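You operate a simulated robot arm through the tools that you are given. There is no shell and no other tool. Be economical: measure what you need, move in short steps, check, and stop when the job is done.

Carry out the task below with a simulated robot arm. There is one attempt and no reset: what you move stays moved.

## Task
Press the green button three times.

Only the result counts: the job must be done as asked and must still hold three seconds after the hand-in. Knocking over, shifting, dropping, spilling or breaking anything else fails it.

## Robot
A 7-joint arm with a two-finger parallel gripper, fixed in place. Base frame: the origin is at the foot of the arm, x ahead of it, y to its left, z up. Lengths are in mm, angles in degrees, forces in N, time in s.
Its first joint turns from -66.0 to 66.0 degrees. Payload 2.4 kg.
Tool frame: the origin (TCP) lies between the finger pads and is the grasp point; the fingertips stand 30 mm ahead of it; z points along the fingers, y is the line along which they close. The gripper opens to 94 mm. The fingers are 28 mm wide and 10 mm thick; the gripper's body (50 by 96 mm) begins 55 mm behind the TCP.
Orientation is that of the tool frame in the base frame, as a unit quaternion [x, y, z, w]. With the fingers straight down and closing along the base's y, the tool's x points along the base's -x, its y along +y and its z along -z.

## Interface
- The arm moves only by the tool servo_tool. Its arguments are lists of equal length, an entry for each row: "grip": the finger opening in mm, from 0 to 94; "delta_pos": the shift along the tool's x, y, z in units of 25 mm (1.0 is 25 mm), a list of three; "rot": the turn, a rotation vector about the tool's x, y, z in units of 8 degrees (1.0 is 8 degrees), a list of three. In form: {"grip": [grip, ...], "delta_pos": [[dx, dy, dz], ...], "rot": [[rx, ry, rz], ...]}. A call has 1 to 10 rows; each row shifts and turns the commanded pose from where the row before left it, along the tool's axes as they then stand. A call with a number of a shift or a turn outside -1 to 1 is refused whole. A row lasts 0.2 s, in which the tool goes at most 50 mm and 8.6 degrees; a call with a longer step from one row to the next is refused whole, and so is a gripper value outside its range. Where a pose cannot be reached the arm comes as near as it can. A force on the tool above 40 N (or 10 N above the force at the start of the call, whichever is more), or a blocked arm, ends the call early, and 0.2 s more pass. The fingers move at their own pace (about 153 mm/s each) and stop on an object; they squeeze with about 37 N. The grip force told is the motor's: it shows also when the fingers shut on nothing. Time passes only in rows, and 0.2 s behind the last, so rows that do not move let the fingers close. It gives the time, the measured TCP pose, the force on the tool (base axes), the opening and the grip force at its end, in the units of the frame above (readings bear some noise), and new pictures: "show" is both (left out), scene, wrist or none.
- Cameras (640 x 400 px; columns grow to the right, rows downward): "scene" is fixed at [57.7, 491.6, 1448.9]; the picture's right is [-0.54, -0.84, 0.00], its down [-0.44, 0.28, -0.85] and it looks along [0.72, -0.46, -0.52] (base axes); focal length 326 px, centre (320, 200). "wrist" rides on the gripper at [-37, 0, -58] in the tool frame; the picture's right is [0.00, -1.00, 0.00], its down [0.97, 0.00, -0.24] and it looks along [0.24, 0.00, 0.97] (tool axes); focal length 218 px, centre (320, 200). There is no depth. A picture from a camera that has moved, and an enlarged one, comes with that camera's place and axes in the base frame and with its lens.
- inspect(camera, box): a new picture of the part [left, top, right, bottom] of that camera's present view, enlarged. The clock stands still meanwhile.
- sign_off(): hands the job in; it is judged then, once.

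Go step by step. Nothing tells you positions but the pictures and the camera data: compare them with the known pose of the tool, close in by small moves and look again before you grip or let go. The budget is 90 turns and 170 pictures, counting those below and the enlarged ones. Unless the task says otherwise, let go and move clear before handing in, and close with one line.

The tools are called after "Emit:" as a command line: name --argument value ..., lists and objects as JSON in quotes. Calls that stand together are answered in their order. servo_tool: Moves the arm, as the interface text tells. Its arguments: {"type":"object","properties":{"grip":{"type":"array"},"delta_pos":{"type":"array"},"rot":{"type":"array"},"show":{"type":"string","enum":["both","scene","wrist","none"]}},"required":["grip","delta_pos","rot"]} The other tools are called the same way: inspect (camera, box) takes an enlarged picture of a part of a camera's view; sign_off () hands the job in.

At the start:

```text
time_s: 0.0
eef_pos: [319.8, 329.1, 1229.2]
tcp_rot: [0.0, 1.0, -0.001, 0.0]
wrist_force: [0.3, -0.1, 0.6]
opening: 94.1
gripper_force: 0.0
```

scene: 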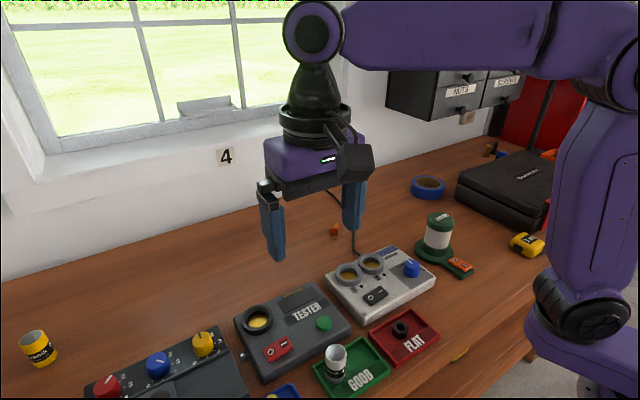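
wrist: 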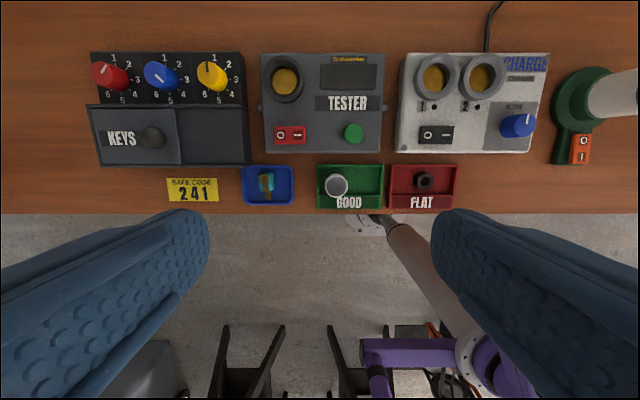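

The green button is the round one at the lower right of the TESTER box. I'll take a closer look from both cameras to locate it precisely.

Emit:
inspect --camera "scene" --box '[220, 270, 380, 370]'

Emit:
inspect --camera "wrist" --box '[240, 40, 400, 140]'

```text
4.00 times, centred on (300, 320) of scene
camera zoom: at [57.7, 491.6, 1448.9], right [-0.54, -0.84, 0.0], down [-0.44, 0.28, -0.85], along [0.72, -0.46, -0.52], focal length 1302 px, centre (400, -280)
```

zoom: 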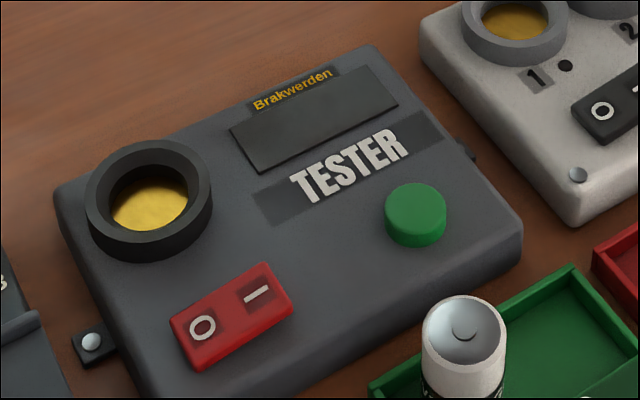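

```text
4.00 times, centred on (320, 90) of wrist
camera zoom: at [357.4, 327.7, 1287.1], right [0.0, -1.0, 0.0], down [-0.97, 0.0, 0.24], along [-0.24, 0.0, -0.97], focal length 873 px, centre (320, 640)
```

zoom: 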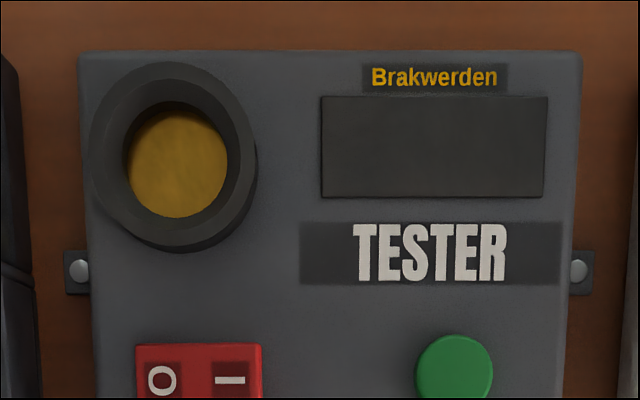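

Triangulating the two views puts the button at about x 375, y 280, with its top near z 960–1000. I'll close the fingers and move above it, staying well clear.

Emit:
servo_tool --grip '[0, 0, 0, 0, 0, 0, 0]' --delta_pos '[[-0.367, -0.327, 0.6], [-0.367, -0.327, 0.8], [-0.367, -0.327, 0.8], [-0.367, -0.327, 0.8], [-0.367, -0.327, 0.8], [-0.367, -0.327, 0.8], [0, 0, 0.4]]' --rot '[[0, 0, 0], [0, 0, 0], [0, 0, 0], [0, 0, 0], [0, 0, 0], [0, 0, 0], [0, 0, 0]]'

```text
time_s: 1.6
eef_pos: [376.0, 279.2, 1103.9]
tcp_rot: [-0.001, 1.0, 0.0, 0.0]
wrist_force: [-0.2, 0.2, 0.3]
opening: 0.0
gripper_force: 33.6
camera wrist: at [412.9, 278.1, 1161.7], right [0.0, -1.0, 0.0], down [-0.97, 0.0, 0.24], along [-0.24, 0.0, -0.97], focal length 218 px, centre (320, 200)
```

scene: 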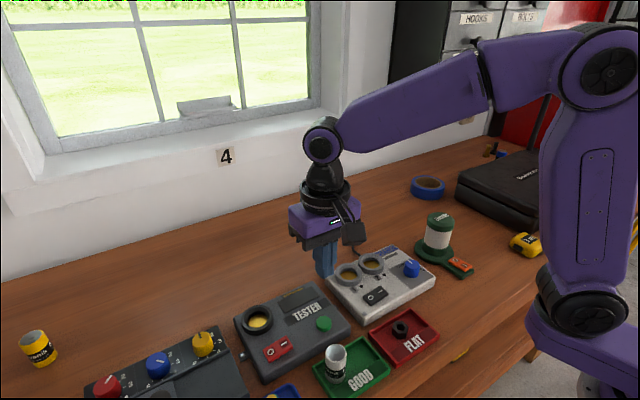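
wrist: 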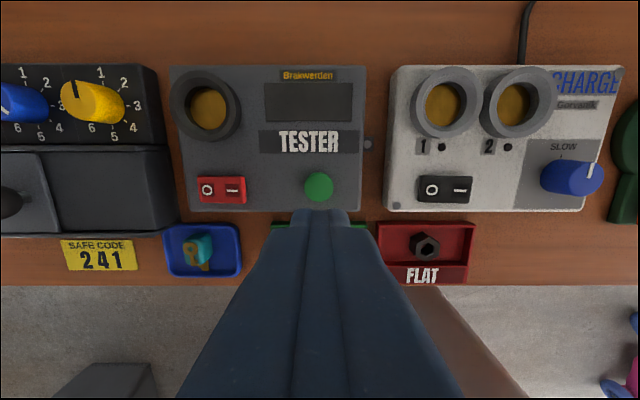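

The button now lies directly below the fingers, at about x 376, y 279. I'll come down partway and check the alignment again.

Emit:
servo_tool --grip '[0, 0, 0, 0, 0, 0]' --delta_pos '[[0, 0, 0.6], [0, 0, 0.6], [0, 0, 0.6], [0, 0, 0.6], [0, 0, 0.4], [0, 0, 0]]' --rot '[[0, 0, 0], [0, 0, 0], [0, 0, 0], [0, 0, 0], [0, 0, 0], [0, 0, 0]]'

Emit:
inspect --camera "scene" --box '[240, 240, 400, 340]'

```text
time_s: 3.0
eef_pos: [375.8, 278.3, 1033.5]
tcp_rot: [-0.001, 1.0, 0.0, 0.001]
wrist_force: [0.1, 0.4, 0.5]
opening: 0.1
gripper_force: 32.9
camera wrist: at [412.4, 278.4, 1091.7], right [0.0, -1.0, 0.0], down [-0.97, 0.0, 0.24], along [-0.24, 0.0, -0.97], focal length 218 px, centre (320, 200)
```

scene: 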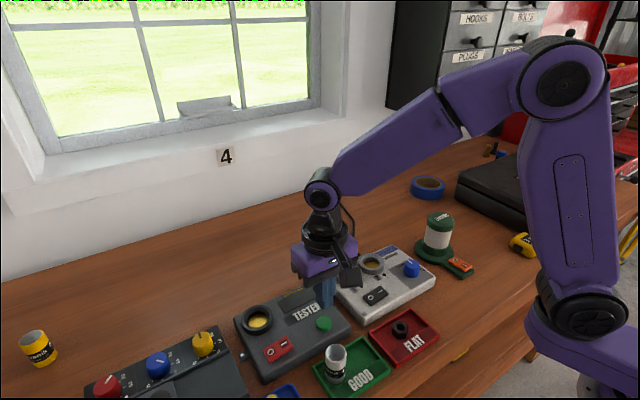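
wrist: 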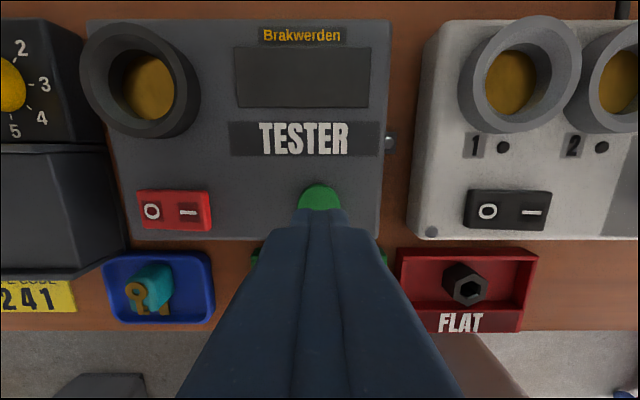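

```text
4.00 times, centred on (320, 290) of scene
camera zoom: at [57.7, 491.6, 1448.9], right [-0.54, -0.84, 0.0], down [-0.44, 0.28, -0.85], along [0.72, -0.46, -0.52], focal length 1302 px, centre (320, -160)
```

zoom: 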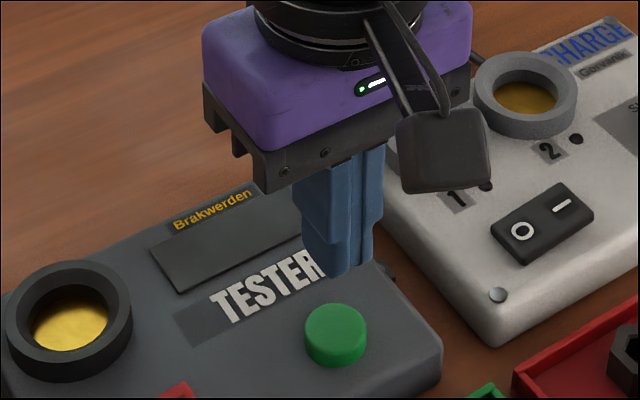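

The tip is centred over the button with about 30–40 mm left to go. I'll lower further in small steps and watch the force.

Emit:
servo_tool --grip '[0, 0, 0, 0, 0]' --delta_pos '[[-0.04, 0, 0.3], [0, 0, 0.3], [0, 0, 0.2], [0, 0, 0], [0, 0, 0]]' --rot '[[0, 0, 0], [0, 0, 0], [0, 0, 0], [0, 0, 0], [0, 0, 0]]' --show "wrist"

Emit:
inspect --camera "scene" --box '[280, 280, 360, 340]'

```text
time_s: 4.2
eef_pos: [376.9, 279.3, 1014.1]
tcp_rot: [0.0, 1.0, 0.0, 0.0]
wrist_force: [0.2, -0.4, -0.2]
opening: 0.3
gripper_force: 32.8
camera wrist: at [413.3, 278.6, 1071.6], right [0.0, -1.0, 0.0], down [-0.97, 0.0, 0.24], along [-0.24, 0.0, -0.97], focal length 218 px, centre (320, 200)
```

wrist: 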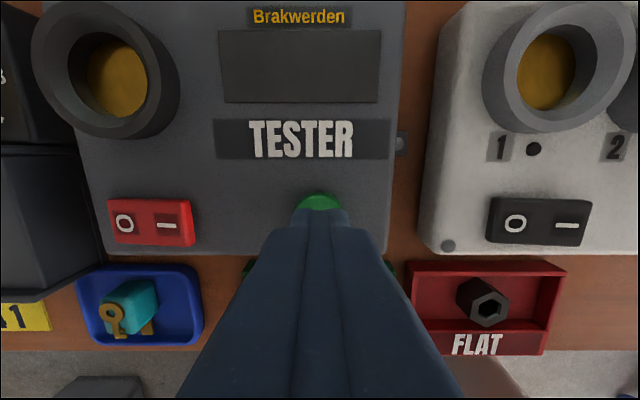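

```text
6.67 times, centred on (320, 310) of scene
camera zoom: at [57.7, 491.6, 1448.9], right [-0.54, -0.84, 0.0], down [-0.44, 0.28, -0.85], along [0.72, -0.46, -0.52], focal length 2170 px, centre (320, -533)
```

zoom: 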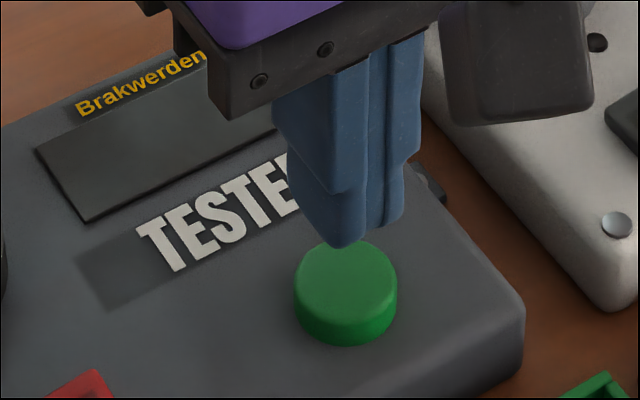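

The gap looks like about 15 mm. I'll lower 12 mm and recheck.

Emit:
servo_tool --grip '[0, 0, 0, 0]' --delta_pos '[[0, 0, 0.24], [0, 0, 0.24], [0, 0, 0], [0, 0, 0]]' --rot '[[0, 0, 0], [0, 0, 0], [0, 0, 0], [0, 0, 0]]' --show "none"

Emit:
inspect --camera "scene" --box '[280, 280, 360, 340]'

```text
time_s: 5.2
eef_pos: [378.2, 278.4, 1001.3]
tcp_rot: [0.0, 1.0, 0.0, 0.0]
wrist_force: [0.1, -0.1, -0.2]
opening: 0.0
gripper_force: 32.9
```

```text
6.67 times, centred on (320, 310) of scene
camera zoom: at [57.7, 491.6, 1448.9], right [-0.54, -0.84, 0.0], down [-0.44, 0.28, -0.85], along [0.72, -0.46, -0.52], focal length 2170 px, centre (320, -533)
```

zoom: 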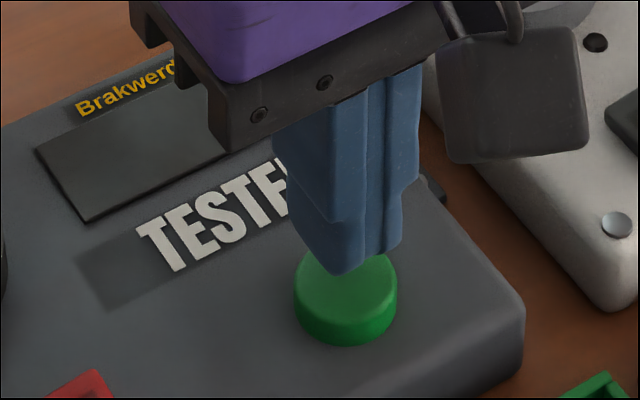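

Still no contact, with about 10 mm left. I'll continue slowly.

Emit:
servo_tool --grip '[0, 0, 0, 0]' --delta_pos '[[0.04, 0, 0.12], [0, 0, 0.12], [0, 0, 0], [0, 0, 0]]' --rot '[[0, 0, 0], [0, 0, 0], [0, 0, 0], [0, 0, 0]]' --show "none"

Emit:
inspect --camera "scene" --box '[280, 280, 360, 340]'

```text
time_s: 6.2
eef_pos: [376.7, 279.2, 995.1]
tcp_rot: [0.0, 1.0, -0.001, 0.001]
wrist_force: [-0.1, -0.6, 0.6]
opening: 0.3
gripper_force: 33.2
```

```text
6.67 times, centred on (320, 310) of scene
camera zoom: at [57.7, 491.6, 1448.9], right [-0.54, -0.84, 0.0], down [-0.44, 0.28, -0.85], along [0.72, -0.46, -0.52], focal length 2170 px, centre (320, -533)
```

zoom: 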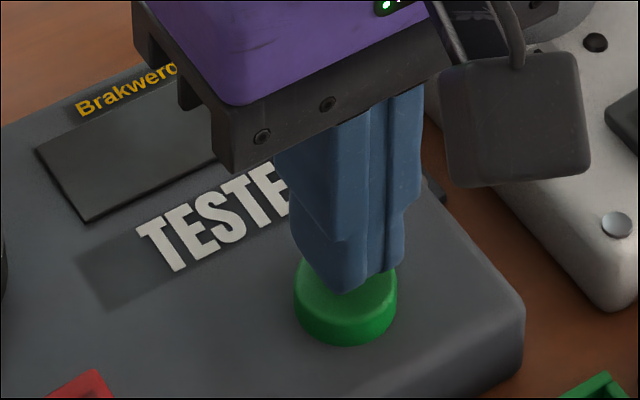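

The fingers are just above the button now. I'll step down 4 mm to find the contact point.

Emit:
servo_tool --grip '[0, 0, 0]' --delta_pos '[[0, 0, 0.08], [0, 0, 0.08], [0, 0, 0]]' --rot '[[0, 0, 0], [0, 0, 0], [0, 0, 0]]' --show "none"

Emit:
inspect --camera "scene" --box '[280, 280, 360, 340]'

```text
time_s: 7.0
eef_pos: [376.0, 279.2, 991.4]
tcp_rot: [0.0, 1.0, 0.0, 0.0]
wrist_force: [0.0, 0.0, 0.0]
opening: 0.0
gripper_force: 33.2
```

```text
6.67 times, centred on (320, 310) of scene
camera zoom: at [57.7, 491.6, 1448.9], right [-0.54, -0.84, 0.0], down [-0.44, 0.28, -0.85], along [0.72, -0.46, -0.52], focal length 2170 px, centre (320, -533)
```

zoom: 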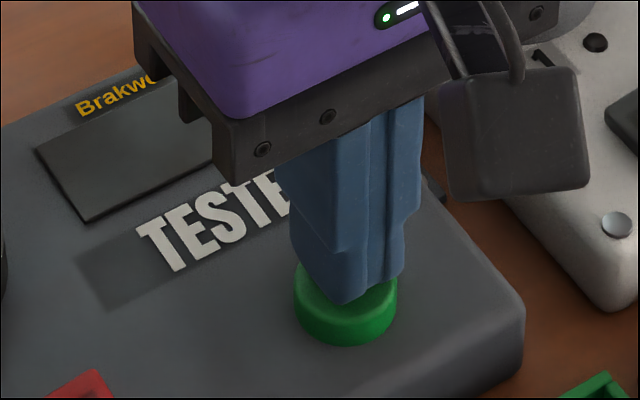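

Emit:
servo_tool --grip '[0, 0]' --delta_pos '[[0, 0, 0.08], [0, 0, 0]]' --rot '[[0, 0, 0], [0, 0, 0]]' --show "none"

Emit:
inspect --camera "scene" --box '[280, 280, 360, 340]'

```text
time_s: 7.6
eef_pos: [376.2, 279.0, 990.0]
tcp_rot: [0.001, 1.0, 0.0, 0.0]
wrist_force: [-0.1, 0.4, -0.3]
opening: 0.0
gripper_force: 33.1
```

```text
6.67 times, centred on (320, 310) of scene
camera zoom: at [57.7, 491.6, 1448.9], right [-0.54, -0.84, 0.0], down [-0.44, 0.28, -0.85], along [0.72, -0.46, -0.52], focal length 2170 px, centre (320, -533)
```

zoom: 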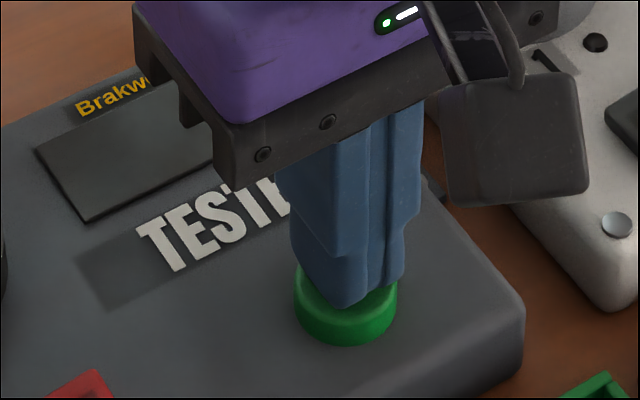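

No contact force yet. I'll go down another 2 mm.

Emit:
servo_tool --grip '[0, 0]' --delta_pos '[[0, 0, 0.08], [0, 0, 0]]' --rot '[[0, 0, 0], [0, 0, 0]]' --show "none"

Emit:
inspect --camera "scene" --box '[280, 280, 360, 340]'

```text
time_s: 8.2
eef_pos: [376.7, 279.0, 988.1]
tcp_rot: [0.0, 1.0, -0.001, 0.0]
wrist_force: [-0.9, -1.1, 1.1]
opening: 0.3
gripper_force: 32.6
```

```text
6.67 times, centred on (320, 310) of scene
camera zoom: at [57.7, 491.6, 1448.9], right [-0.54, -0.84, 0.0], down [-0.44, 0.28, -0.85], along [0.72, -0.46, -0.52], focal length 2170 px, centre (320, -533)
```

zoom: 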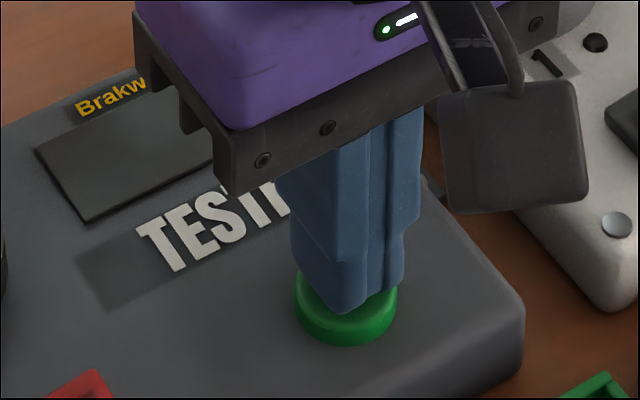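

There is light contact and the button has started to sink slightly. I'll continue down to find the end of its travel.

Emit:
servo_tool --grip '[0, 0]' --delta_pos '[[0, 0, 0.08], [0, 0, 0]]' --rot '[[0, 0, 0], [0, 0, 0]]' --show "none"

Emit:
inspect --camera "scene" --box '[280, 280, 360, 340]'

```text
time_s: 8.8
eef_pos: [375.5, 278.3, 985.7]
tcp_rot: [0.0, 1.0, 0.0, 0.0]
wrist_force: [0.2, -0.5, 2.0]
opening: 0.1
gripper_force: 33.0
```

```text
6.67 times, centred on (320, 310) of scene
camera zoom: at [57.7, 491.6, 1448.9], right [-0.54, -0.84, 0.0], down [-0.44, 0.28, -0.85], along [0.72, -0.46, -0.52], focal length 2170 px, centre (320, -533)
```

zoom: 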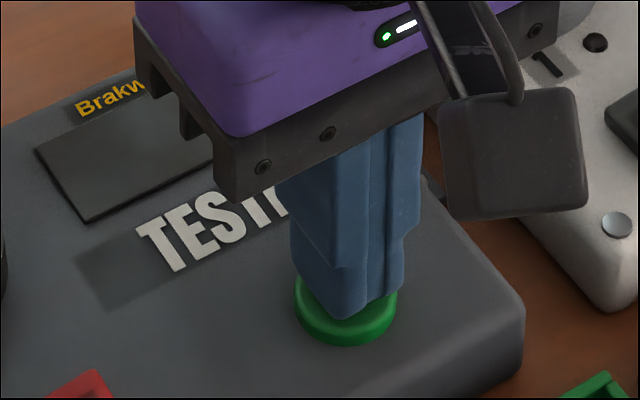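

The button is sinking against a light spring (about 2 N). I'll press a little further toward the stop.

Emit:
servo_tool --grip '[0, 0]' --delta_pos '[[0, 0, 0.08], [0, 0, 0]]' --rot '[[0, 0, 0], [0, 0, 0]]' --show "none"

Emit:
inspect --camera "scene" --box '[220, 270, 380, 370]'

```text
time_s: 9.4
eef_pos: [375.4, 278.9, 984.3]
tcp_rot: [-0.001, 1.0, 0.0, 0.0]
wrist_force: [0.1, -2.1, 8.0]
opening: 0.1
gripper_force: 32.9
```

```text
4.00 times, centred on (300, 320) of scene
camera zoom: at [57.7, 491.5, 1448.9], right [-0.54, -0.84, 0.0], down [-0.44, 0.28, -0.85], along [0.72, -0.46, -0.52], focal length 1302 px, centre (400, -280)
```

zoom: 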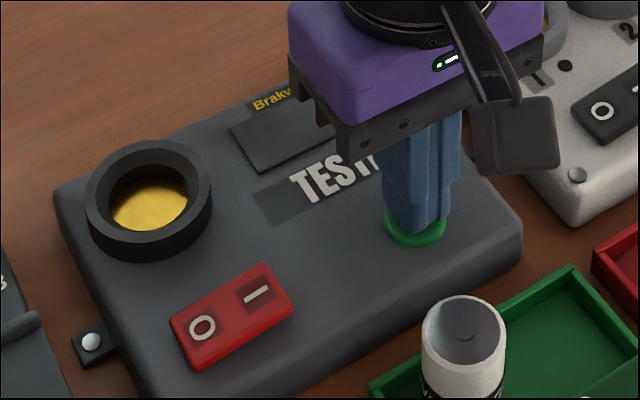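

The force jumped to 8 N, so the button has bottomed out: press one. I'll lift clear and confirm that it springs back.

Emit:
servo_tool --grip '[0, 0, 0, 0]' --delta_pos '[[0, 0, -0.24], [0, 0, -0.24], [0, 0, 0], [0, 0, 0]]' --rot '[[0, 0, 0], [0, 0, 0], [0, 0, 0], [0, 0, 0]]' --show "none"

Emit:
inspect --camera "scene" --box '[280, 280, 360, 340]'

```text
time_s: 10.4
eef_pos: [376.5, 279.3, 996.2]
tcp_rot: [0.0, 1.0, 0.0, -0.001]
wrist_force: [0.2, 0.1, -0.6]
opening: 0.0
gripper_force: 33.2
```

```text
6.67 times, centred on (320, 310) of scene
camera zoom: at [57.7, 491.6, 1448.9], right [-0.54, -0.84, 0.0], down [-0.44, 0.28, -0.85], along [0.72, -0.46, -0.52], focal length 2170 px, centre (320, -533)
```

zoom: 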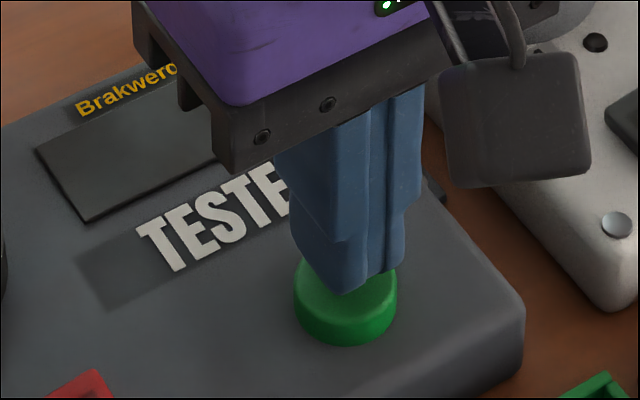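

The button sprang back fully. Now for the second press, the same 12 mm down.

Emit:
servo_tool --grip '[0, 0, 0, 0]' --delta_pos '[[0, 0, 0.24], [0, 0, 0.16], [0, 0, 0.08], [0, 0, 0]]' --rot '[[0, 0, 0], [0, 0, 0], [0, 0, 0], [0, 0, 0]]' --show "none"

```text
time_s: 11.4
eef_pos: [375.6, 279.2, 982.6]
tcp_rot: [0.0, 1.0, -0.001, 0.0]
wrist_force: [-1.0, -0.6, 6.1]
opening: 0.0
gripper_force: 33.2
```

The second press reached the stop (6 N). I'll lift clear and check.

Emit:
servo_tool --grip '[0, 0, 0, 0]' --delta_pos '[[0, 0, -0.24], [0, 0, -0.24], [0, 0, 0], [0, 0, 0]]' --rot '[[0, 0, 0], [0, 0, 0], [0, 0, 0], [0, 0, 0]]' --show "none"

Emit:
inspect --camera "scene" --box '[280, 280, 360, 340]'

```text
time_s: 12.4
eef_pos: [376.3, 279.9, 995.9]
tcp_rot: [0.0, 1.0, 0.0, 0.0]
wrist_force: [-0.8, -0.3, 0.5]
opening: 0.0
gripper_force: 32.9
```

```text
6.67 times, centred on (320, 310) of scene
camera zoom: at [57.7, 491.6, 1448.9], right [-0.54, -0.84, 0.0], down [-0.44, 0.28, -0.85], along [0.72, -0.46, -0.52], focal length 2170 px, centre (320, -533)
```

zoom: 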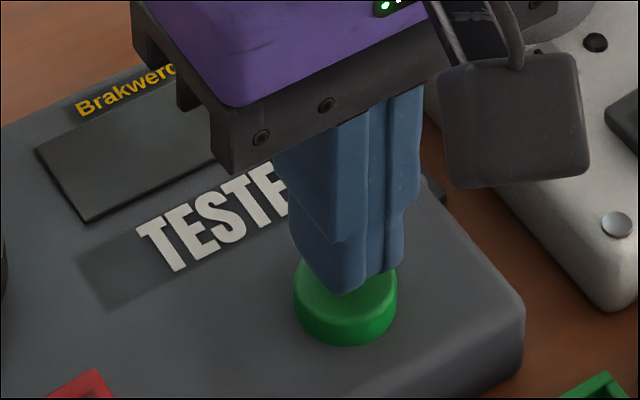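

The button is fully out again. Now for the third press.

Emit:
servo_tool --grip '[0, 0, 0, 0]' --delta_pos '[[0, 0, 0.24], [0, 0, 0.16], [0, 0, 0.08], [0, 0, 0]]' --rot '[[0, 0, 0], [0, 0, 0], [0, 0, 0], [0, 0, 0]]' --show "none"

```text
time_s: 13.4
eef_pos: [375.4, 278.8, 983.9]
tcp_rot: [0.0, 1.0, 0.0, 0.0]
wrist_force: [-3.0, -1.6, 8.6]
opening: 0.1
gripper_force: 32.8
```

The third press reached the stop (8.6 N). I'll retreat upward, well clear.

Emit:
servo_tool --grip '[0, 0, 0, 0, 0, 0, 0]' --delta_pos '[[0, 0, -0.3], [0, 0, -0.6], [0, 0, -0.8], [0, 0, -0.8], [0, 0, -0.8], [0, 0, -0.8], [0, 0, 0]]' --rot '[[0, 0, 0], [0, 0, 0], [0, 0, 0], [0, 0, 0], [0, 0, 0], [0, 0, 0], [0, 0, 0]]'

```text
time_s: 15.0
eef_pos: [375.7, 279.6, 1086.0]
tcp_rot: [0.0, 1.0, 0.0, 0.0]
wrist_force: [0.1, 0.1, -0.1]
opening: 0.0
gripper_force: 32.5
camera wrist: at [412.8, 278.8, 1144.8], right [0.0, -1.0, 0.0], down [-0.97, 0.0, 0.24], along [-0.24, 0.0, -0.97], focal length 218 px, centre (320, 200)
```

scene: 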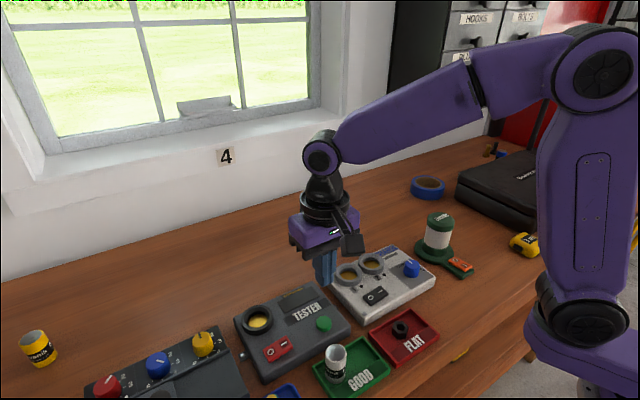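
wrist: 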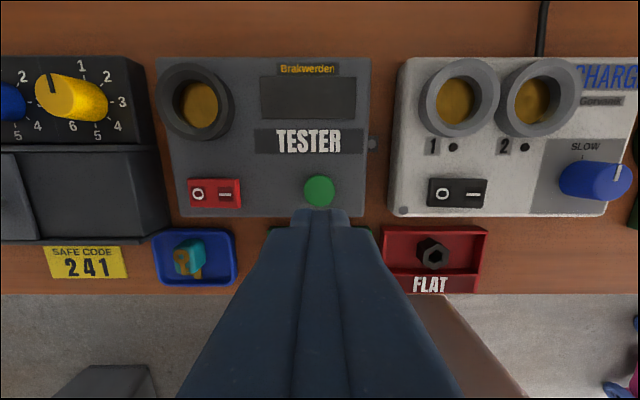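

The button is out, nothing else has moved, and the arm is clear, so I'm handing in.

Emit:
sign_off

```text
The job is handed in.
```

I pressed the green TESTER button three times. Each press reached the stop and was followed by a full release, and nothing else moved.
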